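You operate a simulated robot arm through the tools that you are given. There is no shell and no other tool. Be economical: measure what you need, move in short steps, check, and stop when the job is done.

You run a simulated robot arm. Do the job below in one go: nothing can be reset, and whatever is moved stays where it is left.

Task
Warm the flat iron, then press the red, blue and green patches in turn.
Fine: warm it on the brown stone block alone; iron back on its stand; hand off its hot body.

It is judged by the outcome, as a careful person would: the job done as asked, and still so three seconds after it is handed in. It fails if anything else is knocked over, pushed out of place, dropped, spilled or broken.

Robot
A 7-joint arm with a two-finger parallel gripper, fixed in place. Base frame: the origin is at the foot of the arm, x ahead of it, y to its left, z up; the work surface is at about z = 76.4. Lengths are in cm, angles in degrees, forces in N, time in s.
With the tool pointing down near the work surface it reaches from about 32 to 74 cm from the base axis. Its first joint turns from -115.0 to 115.0 degrees. Payload 3.91 kg.
The tool frame sits at the grasp point between the pads (the TCP): z along the fingers, y along the line on which they close. The tips reach 3 cm beyond it. Largest opening 11 cm; finger width 2, thickness 1; the body of the gripper, 4.8 by 11.2 cm, starts 5.5 cm behind the TCP.
Orientation is that of the tool frame in the base frame, as a unit quaternion [w, x, y, z]. With the fingers straight down and closing along the base's y, the tool's x points along the base's -x, its y along +y and its z along -z.

Tools
- The arm moves only by the tool jog_arm. Its arguments are lists of equal length, an entry for each row: "xyz": the shift along the base's x, y, z in cm, a list of three; "rot": the turn, a rotation vector about the base's x, y, z in rad, a list of three; "claw": the finger opening in cm, from 0 to 11. In form: {"xyz": [[dx, dy, dz], ...], "rot": [[wx, wy, wz], ...], "claw": [claw, ...]}. A call has 1 to 20 rows; each row shifts and turns the commanded pose from where the row before left it. Each row takes 0.2 s and may step no farther than 5 cm and 8.6 degrees from the row before; otherwise, or with a gripper value out of range, the whole call is refused. Where a pose cannot be reached the arm comes as near as it can. A force on the tool above 40 N (or 10 N above the force at the start of the call, whichever is more), or a blocked arm, ends the call early, and 0.2 s more pass. Each finger travels about 10.8 cm/s and halts on what it meets, pressing with about 43 N; the grip force reading is that of the motor and also rises with nothing between the fingers. The clock runs only during rows and for 0.2 s after the last one: add rows that do not move to give the fingers time. It gives the time, the measured TCP pose, the force on the tool (base axes), the opening and the grip force at its end, in the units of the frame above (readings bear some noise).
- Cameras (640 x 400 px; columns grow to the right, rows downward): "scene" is fixed at [39.24, -64.78, 135.28]; the picture's right is [0.98, -0.22, 0.00], its down [-0.13, -0.59, -0.79] and it looks along [0.17, 0.78, -0.61] (base axes); focal length 312 px, centre (320, 200). "wrist" rides on the gripper at [7.2, 1.7, -10.3] in the tool frame; the picture's right is [-0.23, 0.97, 0.00], its down [-0.76, -0.18, -0.62] and it looks along [-0.61, -0.14, 0.78] (tool axes); focal length 222 px, centre (320, 200). There is no depth. A picture from a camera that has moved, and an enlarged one, comes with that camera's place and axes in the base frame and with its lens. The place of the scene camera against the robot may be out by one fixed shift of up to 2.5 cm in any direction.
- snapshot(camera): a new picture of that camera. No time passes.
- slide_trunk(by): slides the trunk up (or, below 0, down) by that many cm; the arm rides with it, the base frame stays. It gives what a move gives, with no picture.
- zoom(camera, box): a new picture of the part [left, top, right, bottom] of that camera's present view, enlarged. No time passes.
- close_job(): hands the job in; it is judged then, once.

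Work in short steps. Places have to be worked out from the pictures, the camera data and where the tool is seen: move nearer, look again, correct. Check each grasp and each placing, and mend what went wrong. You have 120 turns and 64 pictures in all, those below and enlarged ones among them. Open the gripper and draw the arm clear of the work before you hand the job in, unless the task says otherwise; then end with one line.

The tools are called after ">>>" by a JSON object that holds its "fn" and its "kwargs". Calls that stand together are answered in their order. jog_arm: Moves the arm, as the interface text tells. Its arguments: {"type":"object","properties":{"xyz":{"type":"array","items":{"type":"array","items":{"type":"number"}}},"rot":{"type":"array","items":{"type":"array","items":{"type":"number"}}},"claw":{"type":"array","items":{"type":"number"}}},"required":["xyz","rot","claw"]} The other tools are called the same way: slide_trunk (by) slides the trunk up or down; snapshot (camera) takes a picture; zoom (camera, box) takes an enlarged picture of a part of a camera's view; close_job () hands the job in.

At the start:

```text
clock: 0.0
tool_pos: [64.87, 6.45, 106.64]
tcp_rot: [0.0, 0.0, 1.0, 0.0]
contact_force: [-0.1, -0.4, 0.6]
finger_gap: 10.99
gripper_force: 0.2
trunk travel left (down, up): [-72.5, 26.5]
```

scene: 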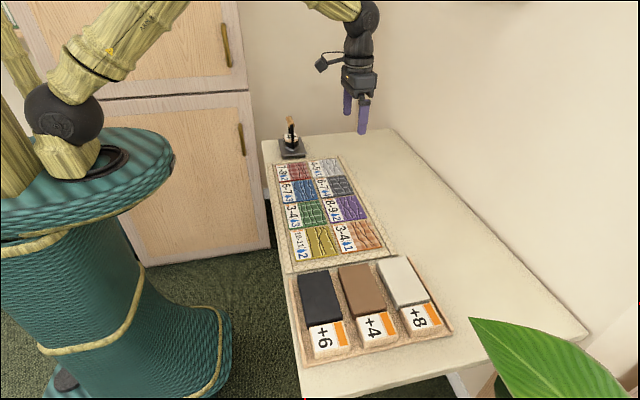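
wrist: 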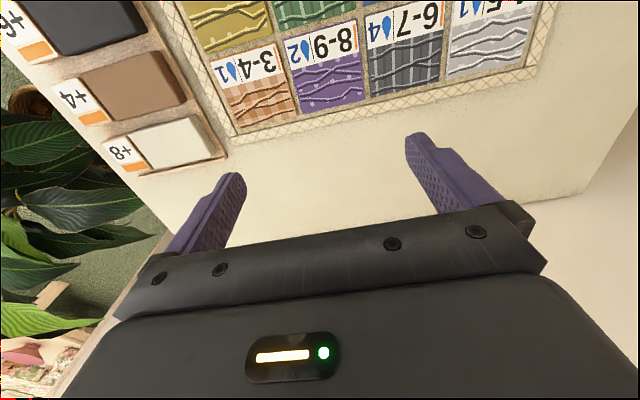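

The chart's labels appear to give heat ranges and costs, so I'll zoom in to read them and look at the iron.

>>> {"fn": "zoom", "kwargs": {"camera": "scene", "box": [265, 150, 395, 270]}}

>>> {"fn": "zoom", "kwargs": {"camera": "scene", "box": [260, 105, 340, 165]}}

>>> {"fn": "zoom", "kwargs": {"camera": "scene", "box": [280, 245, 460, 370]}}

```text
3.33 times, centred on (330, 210) of scene
camera zoom: at [39.24, -64.78, 135.28], right [0.98, -0.22, 0.0], down [-0.13, -0.59, -0.79], along [0.17, 0.78, -0.61], focal length 1038 px, centre (287, 167)
```

zoom: 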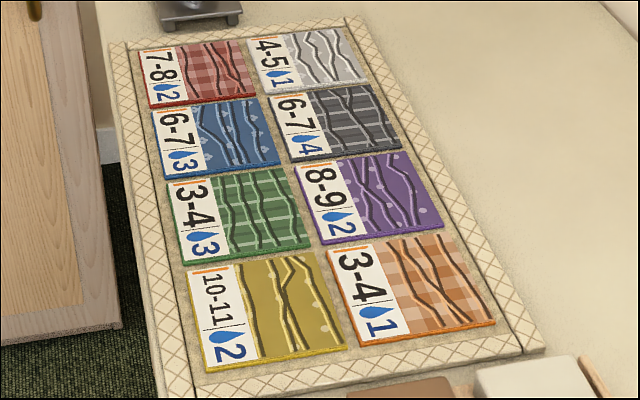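

```text
6.67 times, centred on (300, 135) of scene
camera zoom: at [39.24, -64.78, 135.28], right [0.98, -0.22, 0.0], down [-0.13, -0.59, -0.79], along [0.17, 0.78, -0.61], focal length 2077 px, centre (453, 633)
```

zoom: 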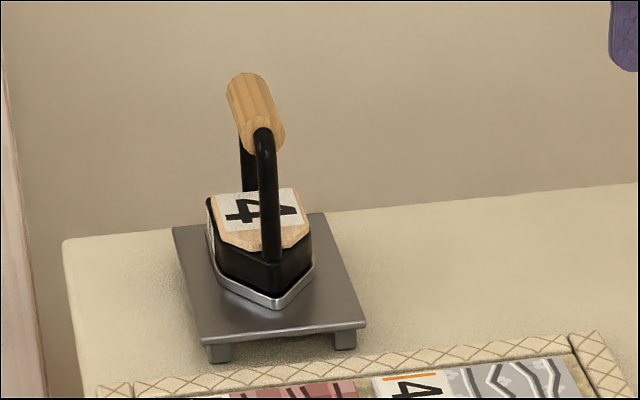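

```text
3.20 times, centred on (370, 308) of scene
camera zoom: at [39.24, -64.78, 135.28], right [0.98, -0.22, 0.0], down [-0.13, -0.59, -0.79], along [0.17, 0.78, -0.61], focal length 997 px, centre (160, -144)
```

zoom: 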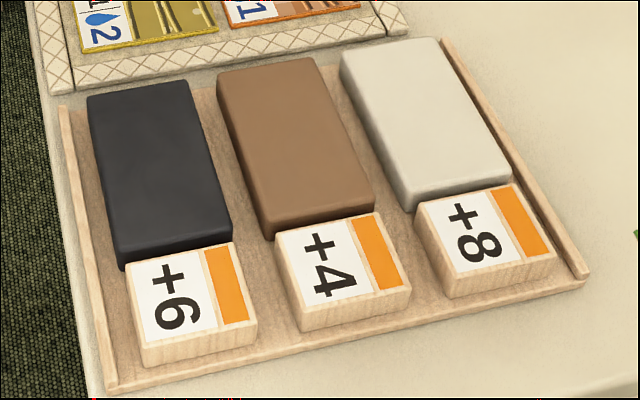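

The iron reads 4. One pass on brown makes 8, then red (7-8, −2) leaves 6, blue (6-7, −3) leaves 3, and green takes 3-4, so brown is needed once. The iron is at about (52, 43), so I'll move the wrist camera to see it better.

>>> {"fn": "jog_arm", "kwargs": {"xyz": [[-2.7, 3.3, 0], [-2.7, 3.3, 0], [-2.7, 3.3, 0], [-2.7, 3.3, 0], [-2.7, 3.3, 0], [-2.7, 3.3, 0], [-2.7, 3.3, 0], [-2.7, 3.3, 0], [-2.7, 3.3, 0], [-2.7, 3.3, 0]], "rot": [[0, 0, 0], [0, 0, 0], [0, 0, 0], [0, 0, 0], [0, 0, 0], [0, 0, 0], [0, 0, 0], [0, 0, 0], [0, 0, 0], [0, 0, 0]], "claw": [11, 11, 11, 11, 11, 11, 11, 11, 11, 11]}}

>>> {"fn": "snapshot", "kwargs": {"camera": "wrist"}}

```text
clock: 2.2
tool_pos: [37.84, 39.58, 106.43]
tcp_rot: [-0.001, 0.001, 1.0, 0.0]
contact_force: [-0.1, -1.1, -0.1]
finger_gap: 11.02
gripper_force: 0.1
trunk travel left (down, up): [-72.5, 26.5]
```

```text
58 pictures are left
camera wrist: at [30.85, 41.11, 116.8], right [0.23, 0.97, 0.0], down [0.76, -0.18, 0.62], along [0.61, -0.14, -0.78], focal length 222 px, centre (320, 200)
```

wrist: 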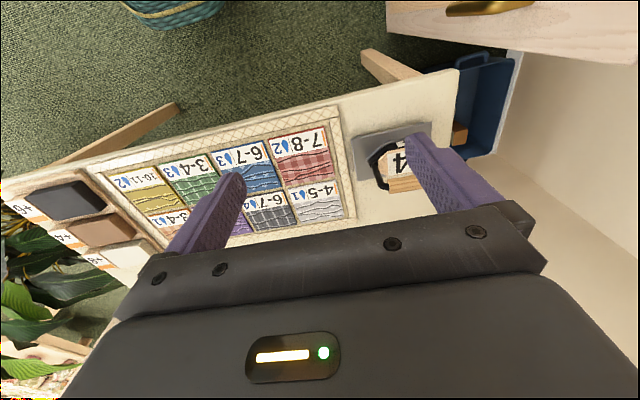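

I'll zoom on the iron in the wrist view for better detail.

>>> {"fn": "zoom", "kwargs": {"camera": "wrist", "box": [335, 100, 465, 220]}}

```text
3.33 times, centred on (400, 160) of wrist
camera zoom: at [30.85, 41.11, 116.8], right [0.23, 0.97, 0.0], down [0.76, -0.18, 0.62], along [0.61, -0.14, -0.78], focal length 740 px, centre (53, 333)
```

zoom: 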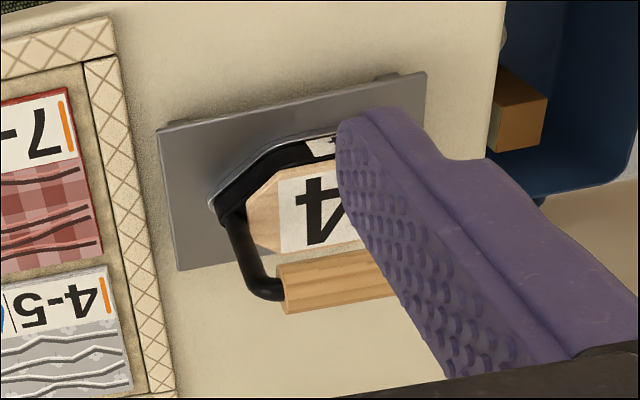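

A finger hides the iron, so I'll shift +y until it shows between the fingers.

>>> {"fn": "jog_arm", "kwargs": {"xyz": [[0, 3, 0], [0, 3, 0], [0, 3, 0], [0, 2, 0]], "rot": [[0, 0, 0], [0, 0, 0], [0, 0, 0], [0, 0, 0]], "claw": [11, 11, 11, 11]}}

>>> {"fn": "zoom", "kwargs": {"camera": "wrist", "box": [220, 80, 420, 220]}}

```text
clock: 3.2
tool_pos: [37.91, 50.41, 106.46]
tcp_rot: [0.0, 0.0, 1.0, -0.001]
contact_force: [-0.7, -0.3, -0.5]
finger_gap: 11.0
gripper_force: 0.1
trunk travel left (down, up): [-72.5, 26.5]
```

```text
2.86 times, centred on (320, 150) of wrist
camera zoom: at [30.89, 51.98, 116.77], right [0.23, 0.97, 0.0], down [0.76, -0.18, 0.62], along [0.61, -0.14, -0.78], focal length 635 px, centre (320, 343)
```

zoom: 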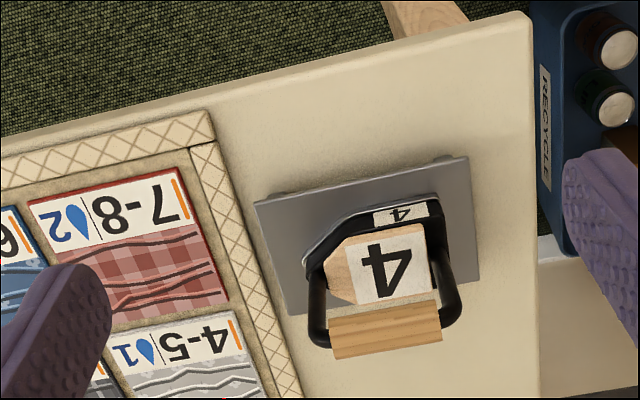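

The handle runs along y, centred near (53.9, 50.6, 87.3), with the body top near z 81. I'll turn the gripper +90° so it closes along x and go above the handle.

>>> {"fn": "jog_arm", "kwargs": {"xyz": [[1.4, 0, 0], [1.4, 0, 0], [1.4, 0, 0], [1.4, 0, 0], [1.4, 0, 0], [1.4, 0, 0], [1.4, 0, -1], [1.4, 0, -2], [1.4, 0, -2], [1.4, 0, -2], [1.4, 0, -2]], "rot": [[0, 0, 0.1428], [0, 0, 0.1428], [0, 0, 0.1428], [0, 0, 0.1428], [0, 0, 0.1428], [0, 0, 0.1428], [0, 0, 0.1428], [0, 0, 0.1428], [0, 0, 0.1428], [0, 0, 0.1428], [0, 0, 0.1428]], "claw": [11, 11, 11, 11, 11, 11, 11, 11, 11, 11, 11]}}

>>> {"fn": "snapshot", "kwargs": {"camera": "wrist"}}

>>> {"fn": "snapshot", "kwargs": {"camera": "scene"}}

```text
clock: 5.6
tool_pos: [53.03, 50.51, 97.41]
tcp_rot: [0.0, 0.707, -0.707, -0.001]
contact_force: [0.7, 0.1, 0.0]
finger_gap: 11.0
gripper_force: 0.0
trunk travel left (down, up): [-72.5, 26.5]
```

```text
55 pictures are left
camera wrist: at [51.58, 43.08, 107.68], right [-0.97, 0.23, 0.0], down [0.18, 0.76, 0.62], along [0.14, 0.61, -0.78], focal length 222 px, centre (320, 200)
```

wrist: 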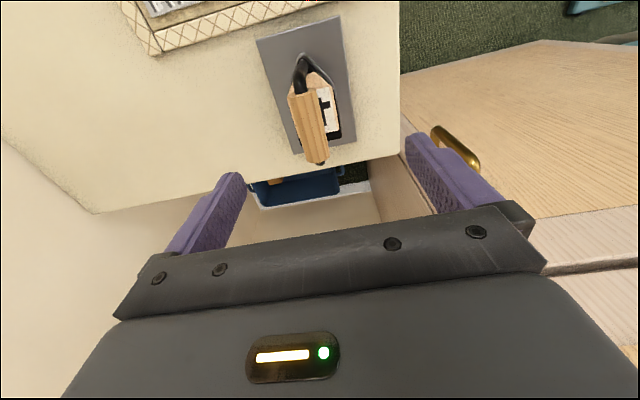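

```text
54 pictures are left
```

scene: 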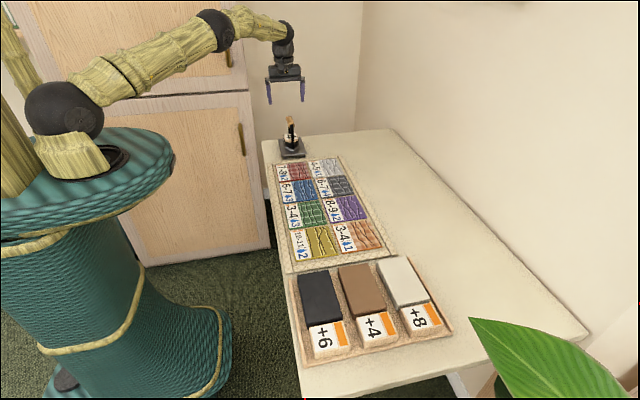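

The handle centre is near (54.3, 50.7). I'll descend around it with the fingers open, stopping at z 91 to look again.

>>> {"fn": "jog_arm", "kwargs": {"xyz": [[0.6, 0.1, -1.2], [0.6, 0.1, -1.8], [0, 0, -1.7], [0, 0, -1.7], [0, 0, 0]], "rot": [[0, 0, 0], [0, 0, 0], [0, 0, 0], [0, 0, 0], [0, 0, 0]], "claw": [11, 11, 11, 9, 8]}}

>>> {"fn": "snapshot", "kwargs": {"camera": "wrist"}}

>>> {"fn": "zoom", "kwargs": {"camera": "scene", "box": [250, 80, 340, 165]}}

```text
clock: 6.8
tool_pos: [54.34, 50.78, 91.09]
tcp_rot: [0.0, 0.707, -0.707, 0.0]
contact_force: [-0.3, 0.3, 0.5]
finger_gap: 7.99
gripper_force: 0.1
trunk travel left (down, up): [-72.5, 26.5]
```

```text
53 pictures are left
camera wrist: at [52.79, 43.33, 101.53], right [-0.97, 0.23, 0.0], down [0.18, 0.76, 0.62], along [0.14, 0.61, -0.78], focal length 222 px, centre (320, 200)
```

wrist: 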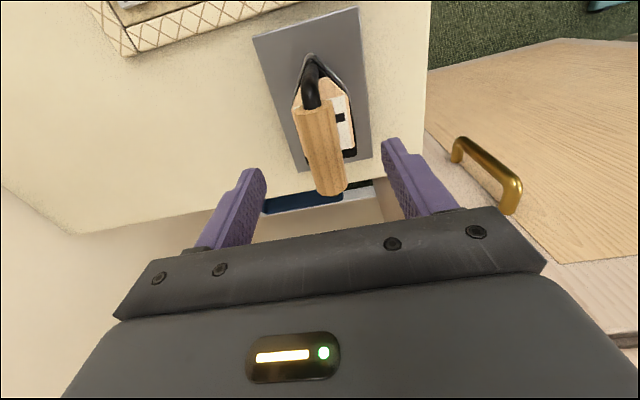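

```text
4.71 times, centred on (295, 122) of scene
camera zoom: at [39.24, -64.78, 135.28], right [0.98, -0.22, 0.0], down [-0.13, -0.59, -0.79], along [0.17, 0.78, -0.61], focal length 1466 px, centre (438, 565)
```

zoom: 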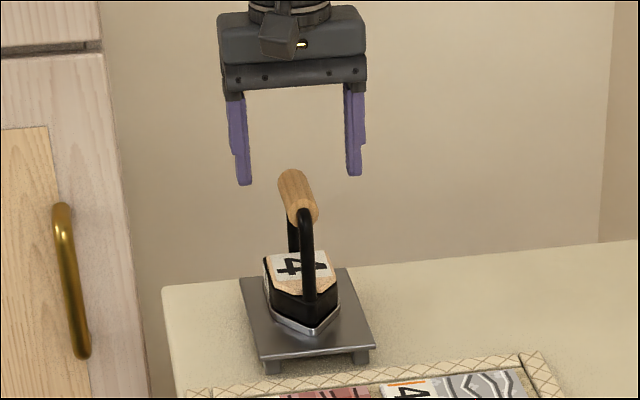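

The fingers straddle the handle, whose axis I put at x≈54.4, z≈86.6, with several cm of clearance above the body. I'll go down to the handle and close slowly.

>>> {"fn": "jog_arm", "kwargs": {"xyz": [[0.05, -0.2, -1.5], [0, 0, -1.5], [0, 0, -1.4], [0, 0, 0]], "rot": [[0, 0, 0], [0, 0, 0], [0, 0, 0], [0, 0, 0]], "claw": [8, 7, 6, 4.5]}}

>>> {"fn": "snapshot", "kwargs": {"camera": "wrist"}}

>>> {"fn": "zoom", "kwargs": {"camera": "scene", "box": [250, 80, 340, 165]}}

```text
clock: 7.8
tool_pos: [54.36, 50.55, 86.8]
tcp_rot: [0.0, 0.708, -0.707, 0.0]
contact_force: [0.0, -0.5, -0.9]
finger_gap: 4.5
gripper_force: 0.1
trunk travel left (down, up): [-72.5, 26.5]
```

```text
51 pictures are left
camera wrist: at [52.9, 43.08, 97.18], right [-0.97, 0.23, 0.0], down [0.18, 0.76, 0.62], along [0.14, 0.61, -0.78], focal length 222 px, centre (320, 200)
```

wrist: 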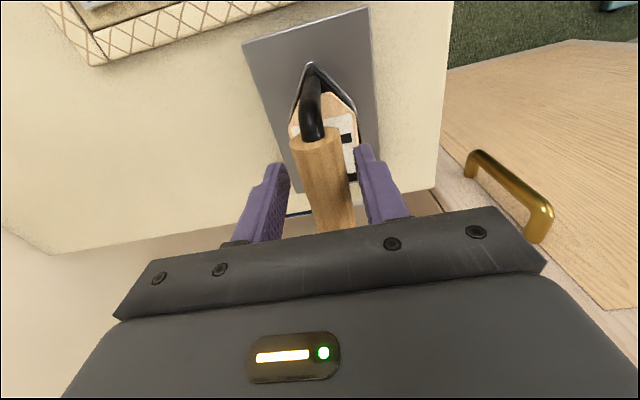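

```text
4.71 times, centred on (295, 122) of scene
camera zoom: at [39.24, -64.78, 135.28], right [0.98, -0.22, 0.0], down [-0.13, -0.59, -0.79], along [0.17, 0.78, -0.61], focal length 1466 px, centre (438, 565)
```

zoom: 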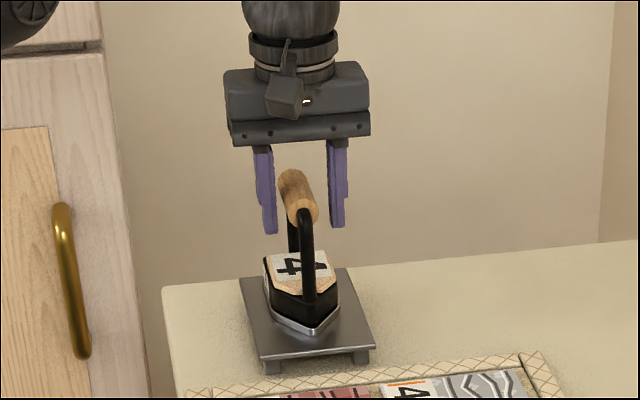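

The handle sits between the pads, well clear of the body, so I'll close on it.

>>> {"fn": "jog_arm", "kwargs": {"xyz": [[0, 0, 0], [0, 0, 0], [0, 0, 0], [0, 0, 0], [0, 0, 0], [0, 0, 0]], "rot": [[0, 0, 0], [0, 0, 0], [0, 0, 0], [0, 0, 0], [0, 0, 0], [0, 0, 0]], "claw": [3.5, 2.8, 2.2, 1.6, 1.0, 0]}}

>>> {"fn": "snapshot", "kwargs": {"camera": "wrist"}}

```text
clock: 9.2
tool_pos: [54.4, 50.39, 86.91]
tcp_rot: [0.0, -0.707, 0.707, 0.0]
contact_force: [-2.1, 0.9, 1.0]
finger_gap: 2.55
gripper_force: 43.3
trunk travel left (down, up): [-72.5, 26.5]
```

```text
49 pictures are left
camera wrist: at [52.87, 43.1, 97.22], right [-0.97, 0.23, 0.0], down [0.18, 0.76, 0.62], along [0.14, 0.61, -0.78], focal length 222 px, centre (320, 200)
```

wrist: 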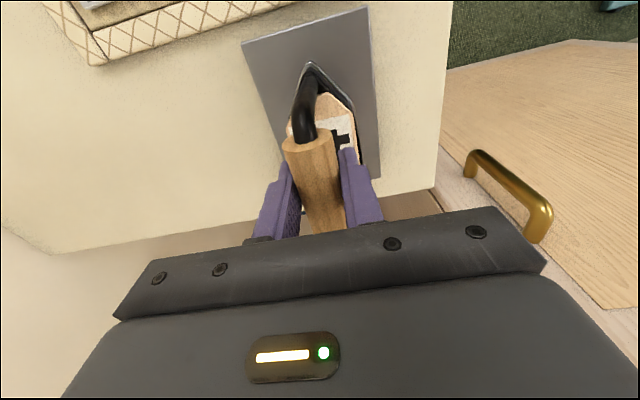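

Grip holds at 2.55 cm on the handle. I'll lift 4 cm and check that it hangs level.

>>> {"fn": "jog_arm", "kwargs": {"xyz": [[0, 0, 0.5], [0, 0, 1.5], [0, 0, 2], [0, 0, 0]], "rot": [[0, 0, 0], [0, 0, 0], [0, 0, 0], [0, 0, 0]], "claw": [0, 0, 0, 0]}}

>>> {"fn": "snapshot", "kwargs": {"camera": "wrist"}}

>>> {"fn": "zoom", "kwargs": {"camera": "scene", "box": [250, 80, 340, 165]}}

```text
clock: 10.2
tool_pos: [54.48, 50.3, 90.74]
tcp_rot: [-0.001, -0.707, 0.707, 0.0]
contact_force: [0.5, -0.2, -5.5]
finger_gap: 2.56
gripper_force: 43.0
trunk travel left (down, up): [-72.5, 26.5]
```

```text
48 pictures are left
camera wrist: at [53.05, 42.99, 101.04], right [-0.97, 0.23, 0.0], down [0.18, 0.76, 0.62], along [0.14, 0.61, -0.78], focal length 222 px, centre (320, 200)
```

wrist: 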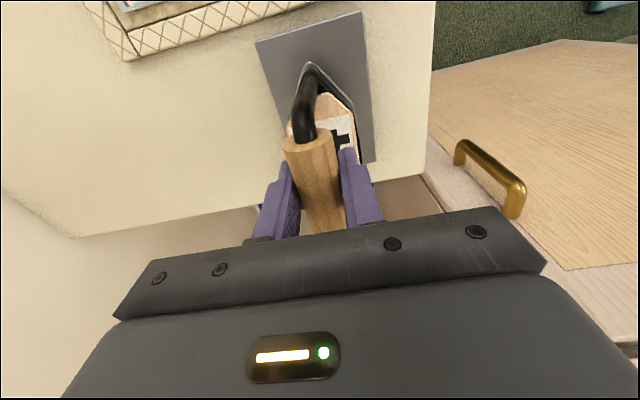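

```text
4.71 times, centred on (295, 122) of scene
camera zoom: at [39.24, -64.78, 135.28], right [0.98, -0.22, 0.0], down [-0.13, -0.59, -0.79], along [0.17, 0.78, -0.61], focal length 1466 px, centre (438, 565)
```

zoom: 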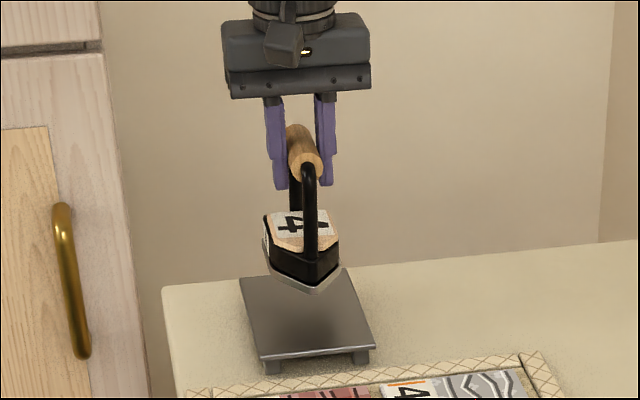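

It's held, weighing about 5.5 N. I'll zoom tighter to judge any roll.

>>> {"fn": "zoom", "kwargs": {"camera": "scene", "box": [272, 102, 328, 147]}}

>>> {"fn": "zoom", "kwargs": {"camera": "wrist", "box": [240, 0, 400, 130]}}

```text
8.89 times, centred on (300, 124) of scene
camera zoom: at [39.24, -64.78, 135.28], right [0.98, -0.22, 0.0], down [-0.13, -0.59, -0.79], along [0.17, 0.78, -0.61], focal length 2769 px, centre (498, 871)
```

zoom: 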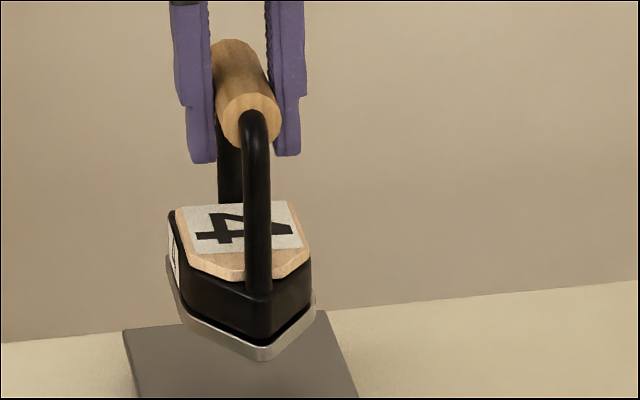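

```text
3.08 times, centred on (320, 65) of wrist
camera zoom: at [53.05, 42.99, 101.04], right [-0.97, 0.23, 0.0], down [0.18, 0.76, 0.62], along [0.14, 0.61, -0.78], focal length 684 px, centre (320, 615)
```

zoom: 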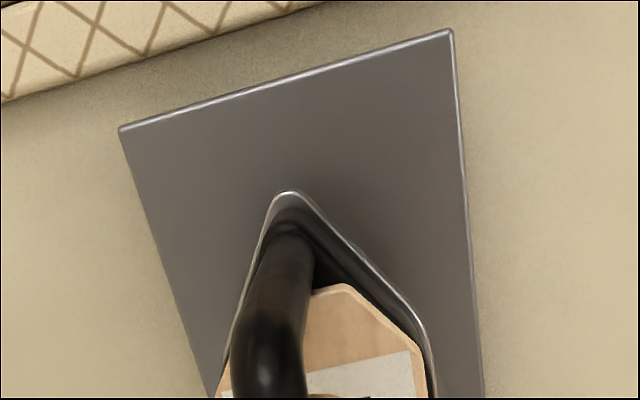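

It is roughly level. I'll carry it high over the table toward the stones.

>>> {"fn": "jog_arm", "kwargs": {"xyz": [[0, 0, 2.5], [0, -1, 2.5], [0, -2, 2.5], [0, -3, 0], [0, -3, 0], [0, -3, 0], [0, -3, 0], [0, -3, 0], [0, -3, 0], [0, -3, 0], [0, -3, 0], [0, -3, 0], [0, -3, 0], [0, -3, 0], [0, -3, 0], [0, -3, 0], [0, -3, 0], [0, -3, 0], [0, -3, 0], [0, -2, 0]], "rot": [[0, 0, 0], [0, 0, 0], [0, 0, 0], [0, 0, 0], [0, 0, 0], [0, 0, 0], [0, 0, 0], [0, 0, 0], [0, 0, 0], [0, 0, 0], [0, 0, 0], [0, 0, 0], [0, 0, 0], [0, 0, 0], [0, 0, 0], [0, 0, 0], [0, 0, 0], [0, 0, 0], [0, 0, 0], [0, 0, 0]], "claw": [0, 0, 0, 0, 0, 0, 0, 0, 0, 0, 0, 0, 0, 0, 0, 0, 0, 0, 0, 0]}}

>>> {"fn": "snapshot", "kwargs": {"camera": "wrist"}}

>>> {"fn": "snapshot", "kwargs": {"camera": "scene"}}

```text
clock: 14.4
tool_pos: [54.49, -2.85, 98.15]
tcp_rot: [0.001, 0.707, -0.707, -0.001]
contact_force: [-1.1, -0.6, -6.4]
finger_gap: 2.52
gripper_force: 43.0
trunk travel left (down, up): [-72.5, 26.5]
```

```text
44 pictures are left
camera wrist: at [53.1, -10.22, 108.63], right [-0.97, 0.23, 0.0], down [0.18, 0.76, 0.62], along [0.14, 0.61, -0.78], focal length 222 px, centre (320, 200)
```

wrist: 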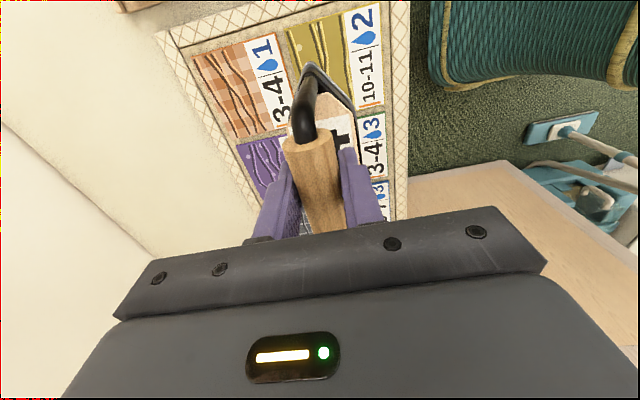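

```text
43 pictures are left
```

scene: 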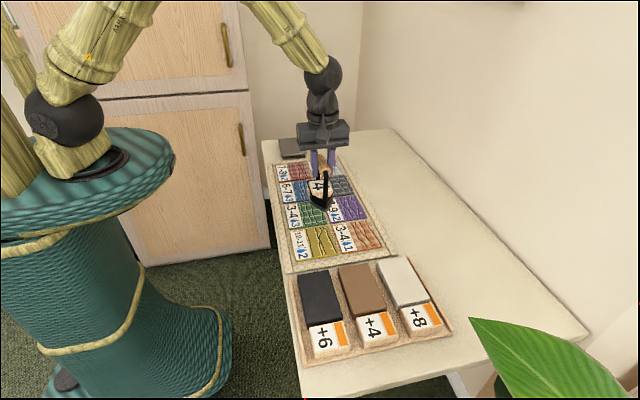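

The brown stone is estimated at x 56–62, y −29 to −14. I'll move above its centre, still high, and look.

>>> {"fn": "jog_arm", "kwargs": {"xyz": [[0.6, -2.4, 0], [0.6, -2.4, 0], [0.6, -2.4, 0], [0.6, -2.4, 0], [0.6, -2.4, 0], [0.6, -2.4, 0], [0.6, -2.4, 0], [0.5, -2, 0], [0, 0, 0]], "rot": [[0, 0, 0], [0, 0, 0], [0, 0, 0], [0, 0, 0], [0, 0, 0], [0, 0, 0], [0, 0, 0], [0, 0, 0], [0, 0, 0]], "claw": [0, 0, 0, 0, 0, 0, 0, 0, 0]}}

>>> {"fn": "snapshot", "kwargs": {"camera": "wrist"}}

>>> {"fn": "zoom", "kwargs": {"camera": "scene", "box": [260, 170, 480, 370]}}

```text
clock: 16.4
tool_pos: [59.2, -21.47, 98.43]
tcp_rot: [0.001, 0.708, -0.707, -0.001]
contact_force: [-0.4, -0.8, -6.3]
finger_gap: 2.51
gripper_force: 43.1
trunk travel left (down, up): [-72.5, 26.5]
```

```text
42 pictures are left
camera wrist: at [57.78, -28.96, 108.71], right [-0.97, 0.23, 0.0], down [0.18, 0.76, 0.62], along [0.14, 0.61, -0.78], focal length 222 px, centre (320, 200)
```

wrist: 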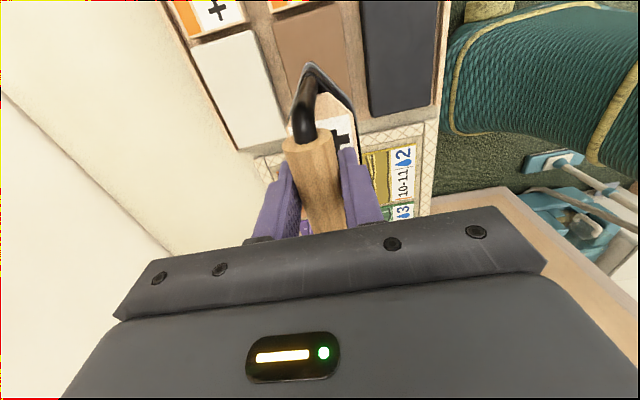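

```text
2.00 times, centred on (370, 270) of scene
camera zoom: at [39.24, -64.78, 135.28], right [0.98, -0.22, 0.0], down [-0.13, -0.59, -0.79], along [0.17, 0.78, -0.61], focal length 623 px, centre (220, 60)
```

zoom: 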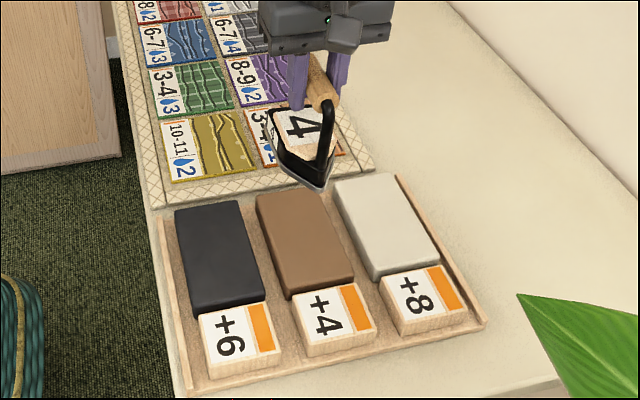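

I'll zoom on the stone area of the wrist view to pin down its edges relative to the iron's nose.

>>> {"fn": "zoom", "kwargs": {"camera": "wrist", "box": [220, 0, 460, 150]}}

```text
2.67 times, centred on (340, 75) of wrist
camera zoom: at [57.78, -28.96, 108.71], right [-0.97, 0.23, 0.0], down [0.18, 0.76, 0.62], along [0.14, 0.61, -0.78], focal length 592 px, centre (267, 533)
```

zoom: 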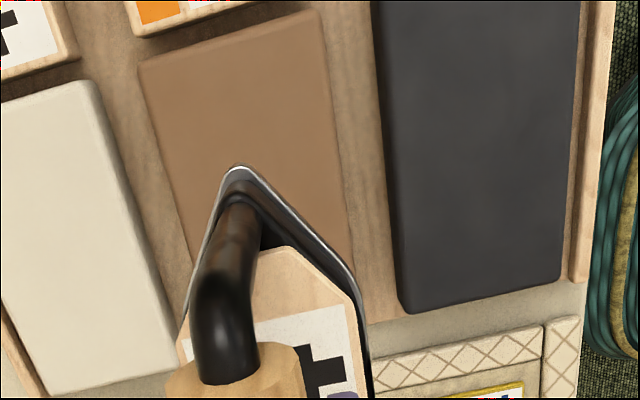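

The stone spans x 55.5–62.6, y −30 to about −15. The iron's sole (~5.4 wide, nose at y≈−26.9) is centred on it, so I'll shift y −0.8 and descend most of the way.

>>> {"fn": "jog_arm", "kwargs": {"xyz": [[0, -0.4, -1.5], [0, -0.4, -1.5], [0, 0, -1.5], [0, 0, -1.5], [0, 0, -1], [0, 0, -0.7], [0, 0, 0]], "rot": [[0, 0, 0], [0, 0, 0], [0, 0, 0], [0, 0, 0], [0, 0, 0], [0, 0, 0], [0, 0, 0]], "claw": [0, 0, 0, 0, 0, 0, 0]}}

>>> {"fn": "zoom", "kwargs": {"camera": "wrist", "box": [220, 0, 460, 150]}}

>>> {"fn": "zoom", "kwargs": {"camera": "scene", "box": [310, 190, 450, 310]}}

```text
clock: 18.0
tool_pos: [59.28, -22.19, 90.8]
tcp_rot: [0.0, -0.707, 0.708, 0.001]
contact_force: [0.3, 0.1, -5.9]
finger_gap: 2.55
gripper_force: 43.3
trunk travel left (down, up): [-72.5, 26.5]
```

```text
2.67 times, centred on (340, 75) of wrist
camera zoom: at [57.83, -29.59, 101.05], right [-0.97, 0.23, 0.0], down [0.18, 0.76, 0.62], along [0.14, 0.61, -0.78], focal length 592 px, centre (267, 533)
```

zoom: 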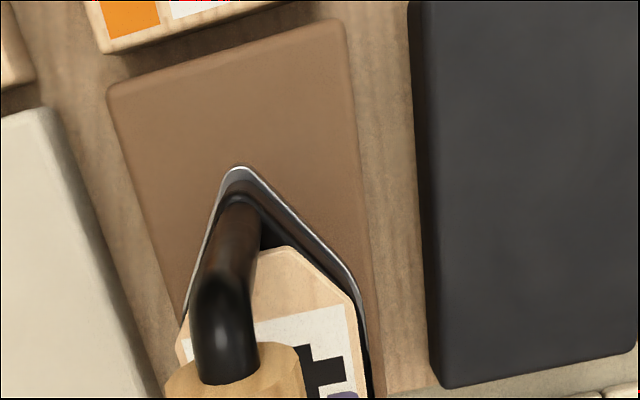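

```text
3.33 times, centred on (380, 250) of scene
camera zoom: at [39.24, -64.78, 135.28], right [0.98, -0.22, 0.0], down [-0.13, -0.59, -0.79], along [0.17, 0.78, -0.61], focal length 1038 px, centre (120, 33)
```

zoom: 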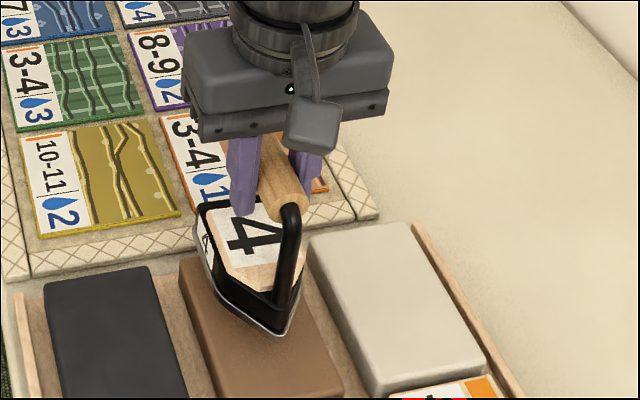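

Well centred on brown. I'll lower in small steps until contact shows.

>>> {"fn": "jog_arm", "kwargs": {"xyz": [[0, 0, -0.5], [0, 0, -0.5], [0, 0, -0.4], [0, 0, -0.3], [0, 0, -0.3], [0, 0, 0]], "rot": [[0, 0, 0], [0, 0, 0], [0, 0, 0], [0, 0, 0], [0, 0, 0], [0, 0, 0]], "claw": [0, 0, 0, 0, 0, 0]}}

```text
clock: 19.4
tool_pos: [59.3, -22.23, 88.68]
tcp_rot: [0.0, 0.707, -0.707, -0.001]
contact_force: [0.4, -0.5, -5.7]
finger_gap: 2.56
gripper_force: 43.8
trunk travel left (down, up): [-72.5, 26.5]
```

No contact yet at 88.7, so I'll go lower in finer steps.

>>> {"fn": "jog_arm", "kwargs": {"xyz": [[0, 0, -0.2], [0, 0, -0.2], [0, 0, -0.2], [0, 0, -0.2], [0, 0, 0]], "rot": [[0, 0, 0], [0, 0, 0], [0, 0, 0], [0, 0, 0], [0, 0, 0]], "claw": [0, 0, 0, 0, 0]}}

>>> {"fn": "zoom", "kwargs": {"camera": "scene", "box": [310, 190, 450, 310]}}

```text
clock: 20.6
tool_pos: [59.08, -22.31, 88.31]
tcp_rot: [0.0, -0.706, 0.708, -0.002]
contact_force: [-10.8, -2.5, 31.7]
finger_gap: 2.53
gripper_force: 43.0
trunk travel left (down, up): [-72.5, 26.5]
```

```text
3.33 times, centred on (380, 250) of scene
camera zoom: at [39.24, -64.78, 135.28], right [0.98, -0.22, 0.0], down [-0.13, -0.59, -0.79], along [0.17, 0.78, -0.61], focal length 1038 px, centre (120, 33)
```

zoom: 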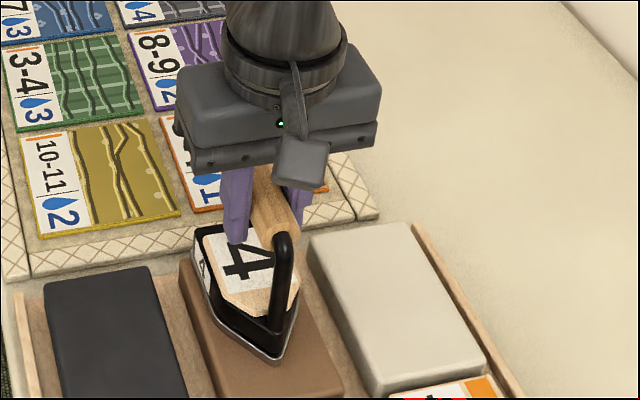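

Contact: about 37 N at z≈88.3. I'll ease slightly and dwell while watching the display.

>>> {"fn": "jog_arm", "kwargs": {"xyz": [[0, 0, 0.1], [0, 0, 0], [0, 0, 0], [0, 0, 0], [0, 0, 0]], "rot": [[0, 0, 0], [0, 0, 0], [0, 0, 0], [0, 0, 0], [0, 0, 0]], "claw": [0, 0, 0, 0, 0]}}

>>> {"fn": "zoom", "kwargs": {"camera": "scene", "box": [345, 225, 405, 280]}}

```text
clock: 21.8
tool_pos: [58.98, -22.23, 88.26]
tcp_rot: [0.0, -0.707, 0.708, -0.001]
contact_force: [-11.9, -9.8, 33.4]
finger_gap: 2.56
gripper_force: 42.8
trunk travel left (down, up): [-72.5, 26.5]
```

```text
7.27 times, centred on (375, 252) of scene
camera zoom: at [39.24, -64.78, 135.28], right [0.98, -0.22, 0.0], down [-0.13, -0.59, -0.79], along [0.17, 0.78, -0.61], focal length 2266 px, centre (-80, -182)
```

zoom: 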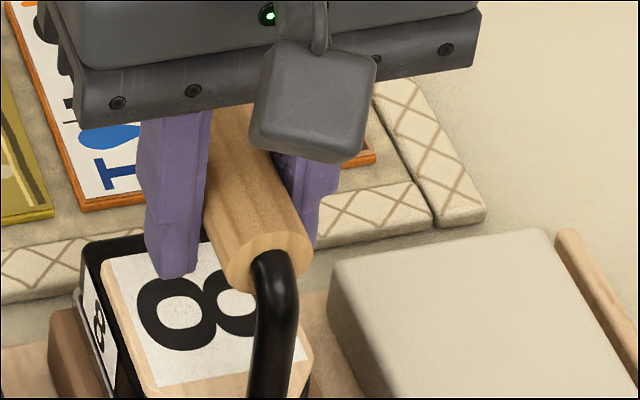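

The display reads 8, so I'll lift off promptly and cleanly.

>>> {"fn": "jog_arm", "kwargs": {"xyz": [[0, 0, 1.0], [0, 0, 2], [0, 0, 2], [0, 0, 2], [0, 0, 0]], "rot": [[0, 0, 0], [0, 0, 0], [0, 0, 0], [0, 0, 0], [0, 0, 0]], "claw": [0, 0, 0, 0, 0]}}

>>> {"fn": "zoom", "kwargs": {"camera": "scene", "box": [280, 170, 460, 350]}}

>>> {"fn": "zoom", "kwargs": {"camera": "wrist", "box": [220, 0, 460, 150]}}

```text
clock: 23.0
tool_pos: [59.22, -22.33, 94.89]
tcp_rot: [0.0, -0.707, 0.707, 0.001]
contact_force: [-0.3, -0.6, -6.6]
finger_gap: 2.54
gripper_force: 43.1
trunk travel left (down, up): [-72.5, 26.5]
```

```text
2.22 times, centred on (370, 260) of scene
camera zoom: at [39.24, -64.78, 135.28], right [0.98, -0.22, 0.0], down [-0.13, -0.59, -0.79], along [0.17, 0.78, -0.61], focal length 692 px, centre (209, 67)
```

zoom: 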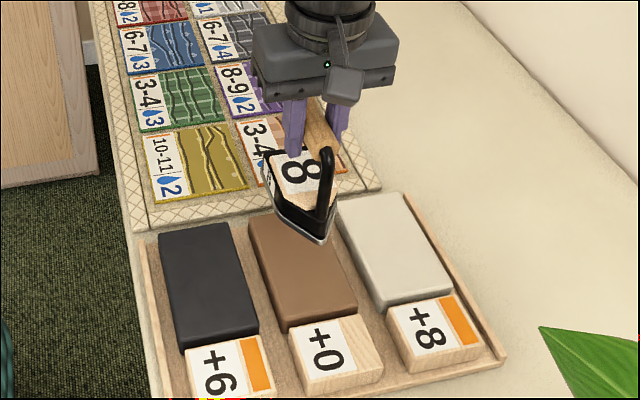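

```text
2.67 times, centred on (340, 75) of wrist
camera zoom: at [57.76, -29.66, 105.17], right [-0.97, 0.23, 0.0], down [0.18, 0.76, 0.62], along [0.14, 0.61, -0.78], focal length 592 px, centre (267, 533)
```

zoom: 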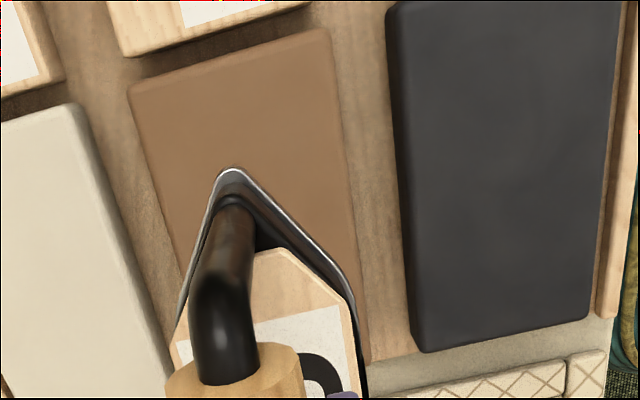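

The iron reads 8 and the brown stone is now spent (+0). I'll carry it high to above the red patch at about (53, 34).

>>> {"fn": "jog_arm", "kwargs": {"xyz": [[0, 0, 1.5], [-0.3, 1.5, 1.5], [-0.3, 3, 0], [-0.4, 3, 0], [-0.4, 3, 0], [-0.4, 3, 0], [-0.4, 3, 0], [-0.4, 3, 0], [-0.4, 3, 0], [-0.4, 3, 0], [-0.4, 3, 0], [-0.4, 3, 0], [-0.4, 3, 0], [-0.4, 3, 0], [-0.4, 3, 0], [-0.4, 3, 0], [-0.4, 3, 0], [-0.4, 3, 0], [0, 3, 0], [0, 3, 0]], "rot": [[0, 0, 0], [0, 0, 0], [0, 0, 0], [0, 0, 0], [0, 0, 0], [0, 0, 0], [0, 0, 0], [0, 0, 0], [0, 0, 0], [0, 0, 0], [0, 0, 0], [0, 0, 0], [0, 0, 0], [0, 0, 0], [0, 0, 0], [0, 0, 0], [0, 0, 0], [0, 0, 0], [0, 0, 0], [0, 0, 0]], "claw": [0, 0, 0, 0, 0, 0, 0, 0, 0, 0, 0, 0, 0, 0, 0, 0, 0, 0, 0, 0]}}

>>> {"fn": "snapshot", "kwargs": {"camera": "wrist"}}

```text
clock: 27.2
tool_pos: [52.68, 33.14, 97.7]
tcp_rot: [-0.001, -0.707, 0.707, 0.0]
contact_force: [0.1, 0.0, -6.0]
finger_gap: 2.53
gripper_force: 43.3
trunk travel left (down, up): [-72.5, 26.5]
```

```text
33 pictures are left
camera wrist: at [51.15, 25.83, 108.06], right [-0.97, 0.23, 0.0], down [0.18, 0.76, 0.62], along [0.14, 0.61, -0.78], focal length 222 px, centre (320, 200)
```

wrist: 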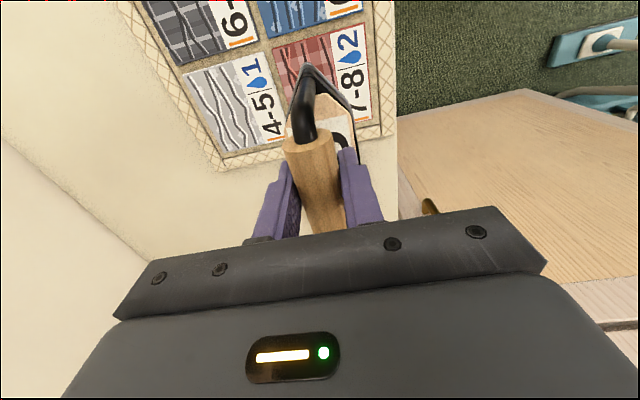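

I'll zoom to measure the red patch's edges.

>>> {"fn": "zoom", "kwargs": {"camera": "wrist", "box": [200, 0, 424, 140]}}

```text
2.86 times, centred on (312, 70) of wrist
camera zoom: at [51.15, 25.83, 108.06], right [-0.97, 0.23, 0.0], down [0.18, 0.76, 0.62], along [0.14, 0.61, -0.78], focal length 635 px, centre (343, 571)
```

zoom: 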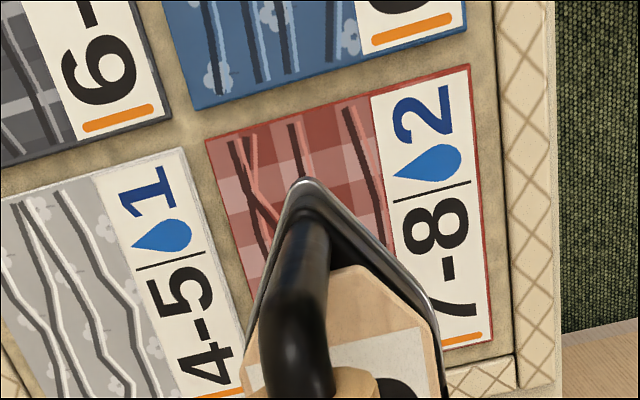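

Red spans x 46.4–57.1, y 27–38, with the fabric at x≥50.2, so I target (53.5, 32.6). Lowering to just above it.

>>> {"fn": "jog_arm", "kwargs": {"xyz": [[0.4, -0.3, -1.5], [0.4, -0.25, -1.5], [0, 0, -1.5], [0, 0, -1.5], [0, 0, -1.5], [0, 0, -1.5], [0, 0, -1], [0, 0, 0]], "rot": [[0, 0, 0], [0, 0, 0], [0, 0, 0], [0, 0, 0], [0, 0, 0], [0, 0, 0], [0, 0, 0], [0, 0, 0]], "claw": [0, 0, 0, 0, 0, 0, 0, 0]}}

>>> {"fn": "zoom", "kwargs": {"camera": "wrist", "box": [200, 0, 424, 140]}}

>>> {"fn": "zoom", "kwargs": {"camera": "scene", "box": [265, 130, 365, 210]}}

```text
clock: 29.0
tool_pos: [53.53, 32.65, 87.96]
tcp_rot: [0.0, 0.707, -0.707, -0.001]
contact_force: [0.8, 1.5, -6.5]
finger_gap: 2.52
gripper_force: 43.9
trunk travel left (down, up): [-72.5, 26.5]
```

```text
2.86 times, centred on (312, 70) of wrist
camera zoom: at [52.0, 25.38, 98.37], right [-0.97, 0.23, 0.0], down [0.18, 0.76, 0.62], along [0.14, 0.61, -0.78], focal length 635 px, centre (343, 571)
```

zoom: 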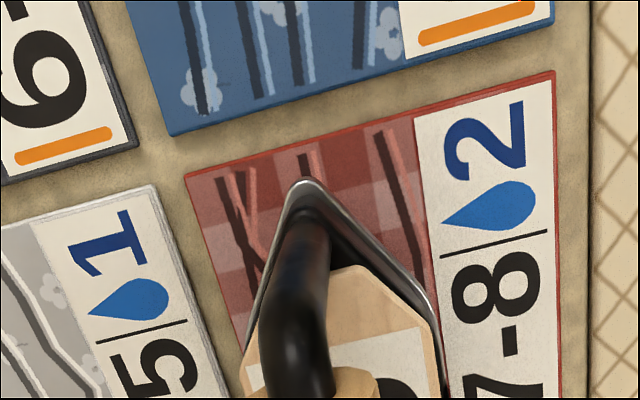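

```text
5.00 times, centred on (315, 170) of scene
camera zoom: at [39.24, -64.78, 135.28], right [0.98, -0.22, 0.0], down [-0.13, -0.59, -0.79], along [0.17, 0.78, -0.61], focal length 1558 px, centre (345, 350)
```

zoom: 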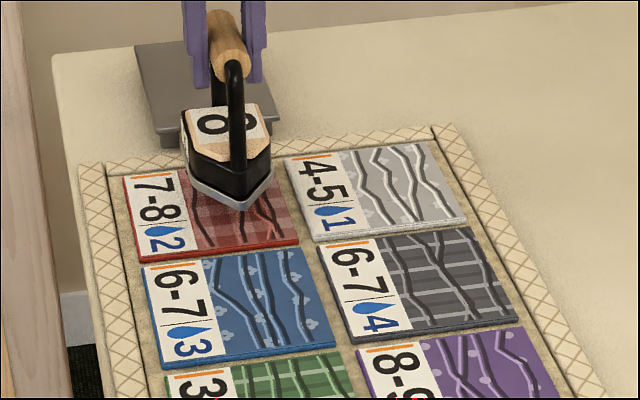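

Aligned over the red fabric; lowering to contact.

>>> {"fn": "jog_arm", "kwargs": {"xyz": [[0, 0, -0.6], [0, 0, -0.6], [0, 0, -0.4], [0, 0, -0.3], [0, 0, -0.3], [0, 0, 0]], "rot": [[0, 0, 0], [0, 0, 0], [0, 0, 0], [0, 0, 0], [0, 0, 0], [0, 0, 0]], "claw": [0, 0, 0, 0, 0, 0]}}

```text
clock: 30.4
tool_pos: [53.43, 32.69, 85.61]
tcp_rot: [0.001, 0.708, -0.707, 0.0]
contact_force: [-0.3, 0.4, -6.1]
finger_gap: 2.53
gripper_force: 43.4
trunk travel left (down, up): [-72.5, 26.5]
```

>>> {"fn": "jog_arm", "kwargs": {"xyz": [[0, 0, -0.2], [0, 0, -0.2], [0, 0, -0.2], [0, 0, -0.2], [0, 0, 0], [0, 0, 0]], "rot": [[0, 0, 0], [0, 0, 0], [0, 0, 0], [0, 0, 0], [0, 0, 0], [0, 0, 0]], "claw": [0, 0, 0, 0, 0, 0]}}

```text
clock: 31.8
tool_pos: [53.46, 32.81, 85.21]
tcp_rot: [0.005, -0.706, 0.708, 0.0]
contact_force: [0.6, 3.2, 37.0]
finger_gap: 2.56
gripper_force: 43.3
trunk travel left (down, up): [-72.5, 26.5]
```

Contact with about 43 N at z 85.2. I'll dwell briefly, then read the display.

>>> {"fn": "jog_arm", "kwargs": {"xyz": [[0, 0, 0.1], [0, 0, 0], [0, 0, 0], [0, 0, 0]], "rot": [[0, 0, 0], [0, 0, 0], [0, 0, 0], [0, 0, 0]], "claw": [0, 0, 0, 0]}}

>>> {"fn": "zoom", "kwargs": {"camera": "scene", "box": [265, 130, 365, 210]}}

```text
clock: 32.8
tool_pos: [53.42, 32.63, 85.3]
tcp_rot: [-0.002, 0.708, -0.707, 0.002]
contact_force: [5.5, 8.1, 29.3]
finger_gap: 2.53
gripper_force: 43.1
trunk travel left (down, up): [-72.5, 26.5]
```

```text
5.00 times, centred on (315, 170) of scene
camera zoom: at [39.24, -64.78, 135.28], right [0.98, -0.22, 0.0], down [-0.13, -0.59, -0.79], along [0.17, 0.78, -0.61], focal length 1558 px, centre (345, 350)
```

zoom: 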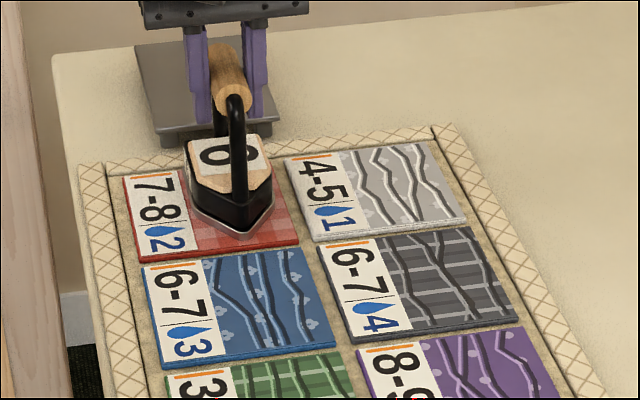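

Red is smooth. I'll lift, then shift to blue at (53.5, 20.4) and hover.

>>> {"fn": "jog_arm", "kwargs": {"xyz": [[0, 0, 1], [0, 0, 2], [0, 0, 2], [0, -2, 0], [0, -2.5, 0], [0, -2.5, 0], [0, -2.5, 0], [0, -2.7, 0], [0, 0, -1], [0, 0, -1], [0, 0, 0]], "rot": [[0, 0, 0], [0, 0, 0], [0, 0, 0], [0, 0, 0], [0, 0, 0], [0, 0, 0], [0, 0, 0], [0, 0, 0], [0, 0, 0], [0, 0, 0], [0, 0, 0]], "claw": [0, 0, 0, 0, 0, 0, 0, 0, 0, 0, 0]}}

>>> {"fn": "zoom", "kwargs": {"camera": "wrist", "box": [200, 0, 424, 140]}}

>>> {"fn": "zoom", "kwargs": {"camera": "scene", "box": [265, 140, 385, 240]}}

```text
clock: 35.2
tool_pos: [53.51, 20.66, 87.99]
tcp_rot: [0.0, -0.707, 0.708, 0.0]
contact_force: [0.4, 0.3, -5.9]
finger_gap: 2.54
gripper_force: 43.0
trunk travel left (down, up): [-72.5, 26.5]
```

```text
2.86 times, centred on (312, 70) of wrist
camera zoom: at [52.08, 13.23, 98.38], right [-0.97, 0.23, 0.0], down [0.18, 0.76, 0.62], along [0.14, 0.61, -0.78], focal length 635 px, centre (343, 571)
```

zoom: 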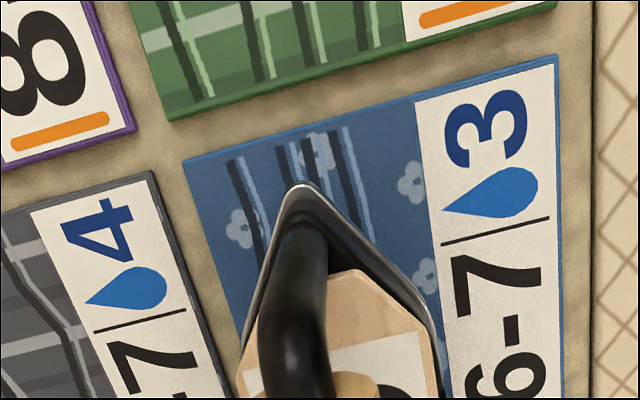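

```text
4.00 times, centred on (325, 190) of scene
camera zoom: at [39.24, -64.78, 135.28], right [0.98, -0.22, 0.0], down [-0.13, -0.59, -0.79], along [0.17, 0.78, -0.61], focal length 1246 px, centre (300, 240)
```

zoom: 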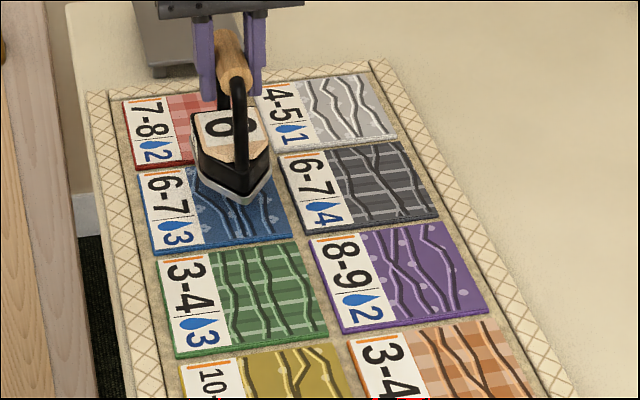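

Well aligned; I'll confirm the iron's digit before pressing.

>>> {"fn": "zoom", "kwargs": {"camera": "scene", "box": [305, 155, 345, 195]}}

>>> {"fn": "jog_arm", "kwargs": {"xyz": [[0, -0.4, -0.6], [0, 0, -0.6], [0, 0, -0.5], [0, 0, -0.3], [0, 0, -0.2], [0, 0, 0]], "rot": [[0, 0, 0], [0, 0, 0], [0, 0, 0], [0, 0, 0], [0, 0, 0], [0, 0, 0]], "claw": [0, 0, 0, 0, 0, 0]}}

```text
10.00 times, centred on (325, 175) of scene
camera zoom: at [39.24, -64.78, 135.28], right [0.98, -0.22, 0.0], down [-0.13, -0.59, -0.79], along [0.17, 0.78, -0.61], focal length 3116 px, centre (270, 450)
```

zoom: 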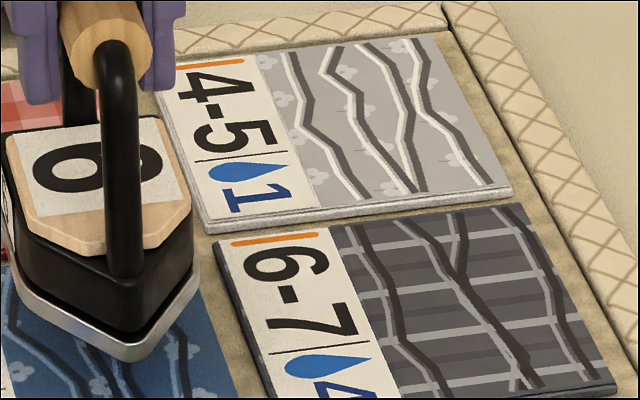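

```text
clock: 36.6
tool_pos: [53.44, 20.18, 85.9]
tcp_rot: [-0.001, -0.707, 0.707, 0.0]
contact_force: [-0.2, -0.5, -6.0]
finger_gap: 2.52
gripper_force: 42.9
trunk travel left (down, up): [-72.5, 26.5]
```

It reads 6, as expected. Pressing blue.

>>> {"fn": "jog_arm", "kwargs": {"xyz": [[0, 0, -0.3], [0, 0, -0.2], [0, 0, -0.2], [0, 0, -0.2], [0, 0, -0.1], [0, 0, 0]], "rot": [[0, 0, 0], [0, 0, 0], [0, 0, 0], [0, 0, 0], [0, 0, 0], [0, 0, 0]], "claw": [0, 0, 0, 0, 0, 0]}}

```text
clock: 38.0
tool_pos: [53.46, 20.24, 85.27]
tcp_rot: [-0.003, 0.707, -0.707, 0.001]
contact_force: [-1.8, 0.4, 34.9]
finger_gap: 2.52
gripper_force: 42.8
trunk travel left (down, up): [-72.5, 26.5]
```

Contact at 85.27; I'll dwell the same time as on red and check.

>>> {"fn": "jog_arm", "kwargs": {"xyz": [[0, 0, 0.05], [0, 0, 0], [0, 0, 0], [0, 0, 0]], "rot": [[0, 0, 0], [0, 0, 0], [0, 0, 0], [0, 0, 0]], "claw": [0, 0, 0, 0]}}

>>> {"fn": "zoom", "kwargs": {"camera": "scene", "box": [275, 150, 365, 230]}}

```text
clock: 39.0
tool_pos: [53.46, 20.18, 85.2]
tcp_rot: [0.002, -0.707, 0.707, -0.001]
contact_force: [7.1, 5.3, 36.6]
finger_gap: 2.53
gripper_force: 42.8
trunk travel left (down, up): [-72.5, 26.5]
```

```text
5.00 times, centred on (320, 190) of scene
camera zoom: at [39.24, -64.78, 135.28], right [0.98, -0.22, 0.0], down [-0.13, -0.59, -0.79], along [0.17, 0.78, -0.61], focal length 1558 px, centre (320, 250)
```

zoom: 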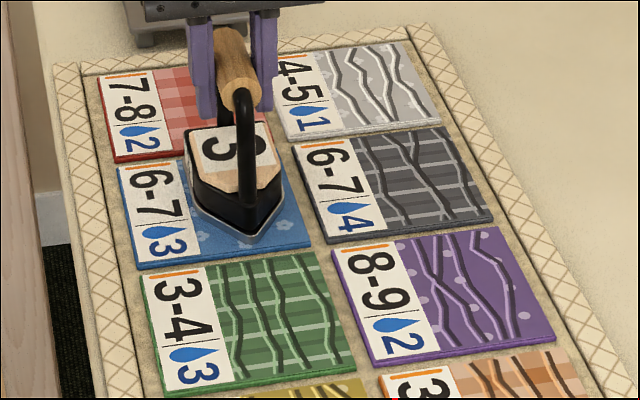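

Blue is smooth and the iron reads 3. Next is green: lift, shift −12.1 in y, and check alignment.

>>> {"fn": "jog_arm", "kwargs": {"xyz": [[0, 0, 1], [0, 0, 2], [0, 0, 2], [0, -2, 0], [0, -2.5, 0], [0, -2.5, 0], [0, -2.5, 0], [0, -2.6, 0], [0, 0, -1], [0, 0, -1], [0, 0, 0]], "rot": [[0, 0, 0], [0, 0, 0], [0, 0, 0], [0, 0, 0], [0, 0, 0], [0, 0, 0], [0, 0, 0], [0, 0, 0], [0, 0, 0], [0, 0, 0], [0, 0, 0]], "claw": [0, 0, 0, 0, 0, 0, 0, 0, 0, 0, 0]}}

>>> {"fn": "zoom", "kwargs": {"camera": "wrist", "box": [200, 0, 424, 140]}}

```text
clock: 41.4
tool_pos: [53.53, 7.9, 87.85]
tcp_rot: [0.0, 0.707, -0.707, -0.001]
contact_force: [0.1, -0.1, -6.9]
finger_gap: 2.55
gripper_force: 42.9
trunk travel left (down, up): [-72.5, 26.5]
```

```text
2.86 times, centred on (312, 70) of wrist
camera zoom: at [51.94, 0.54, 98.12], right [-0.97, 0.23, 0.0], down [0.18, 0.76, 0.62], along [0.14, 0.61, -0.78], focal length 635 px, centre (343, 571)
```

zoom: 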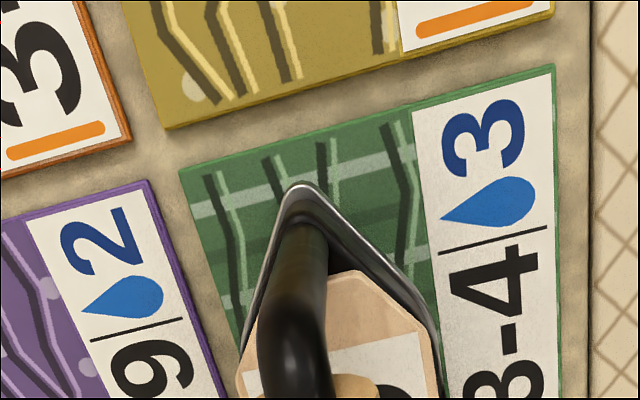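

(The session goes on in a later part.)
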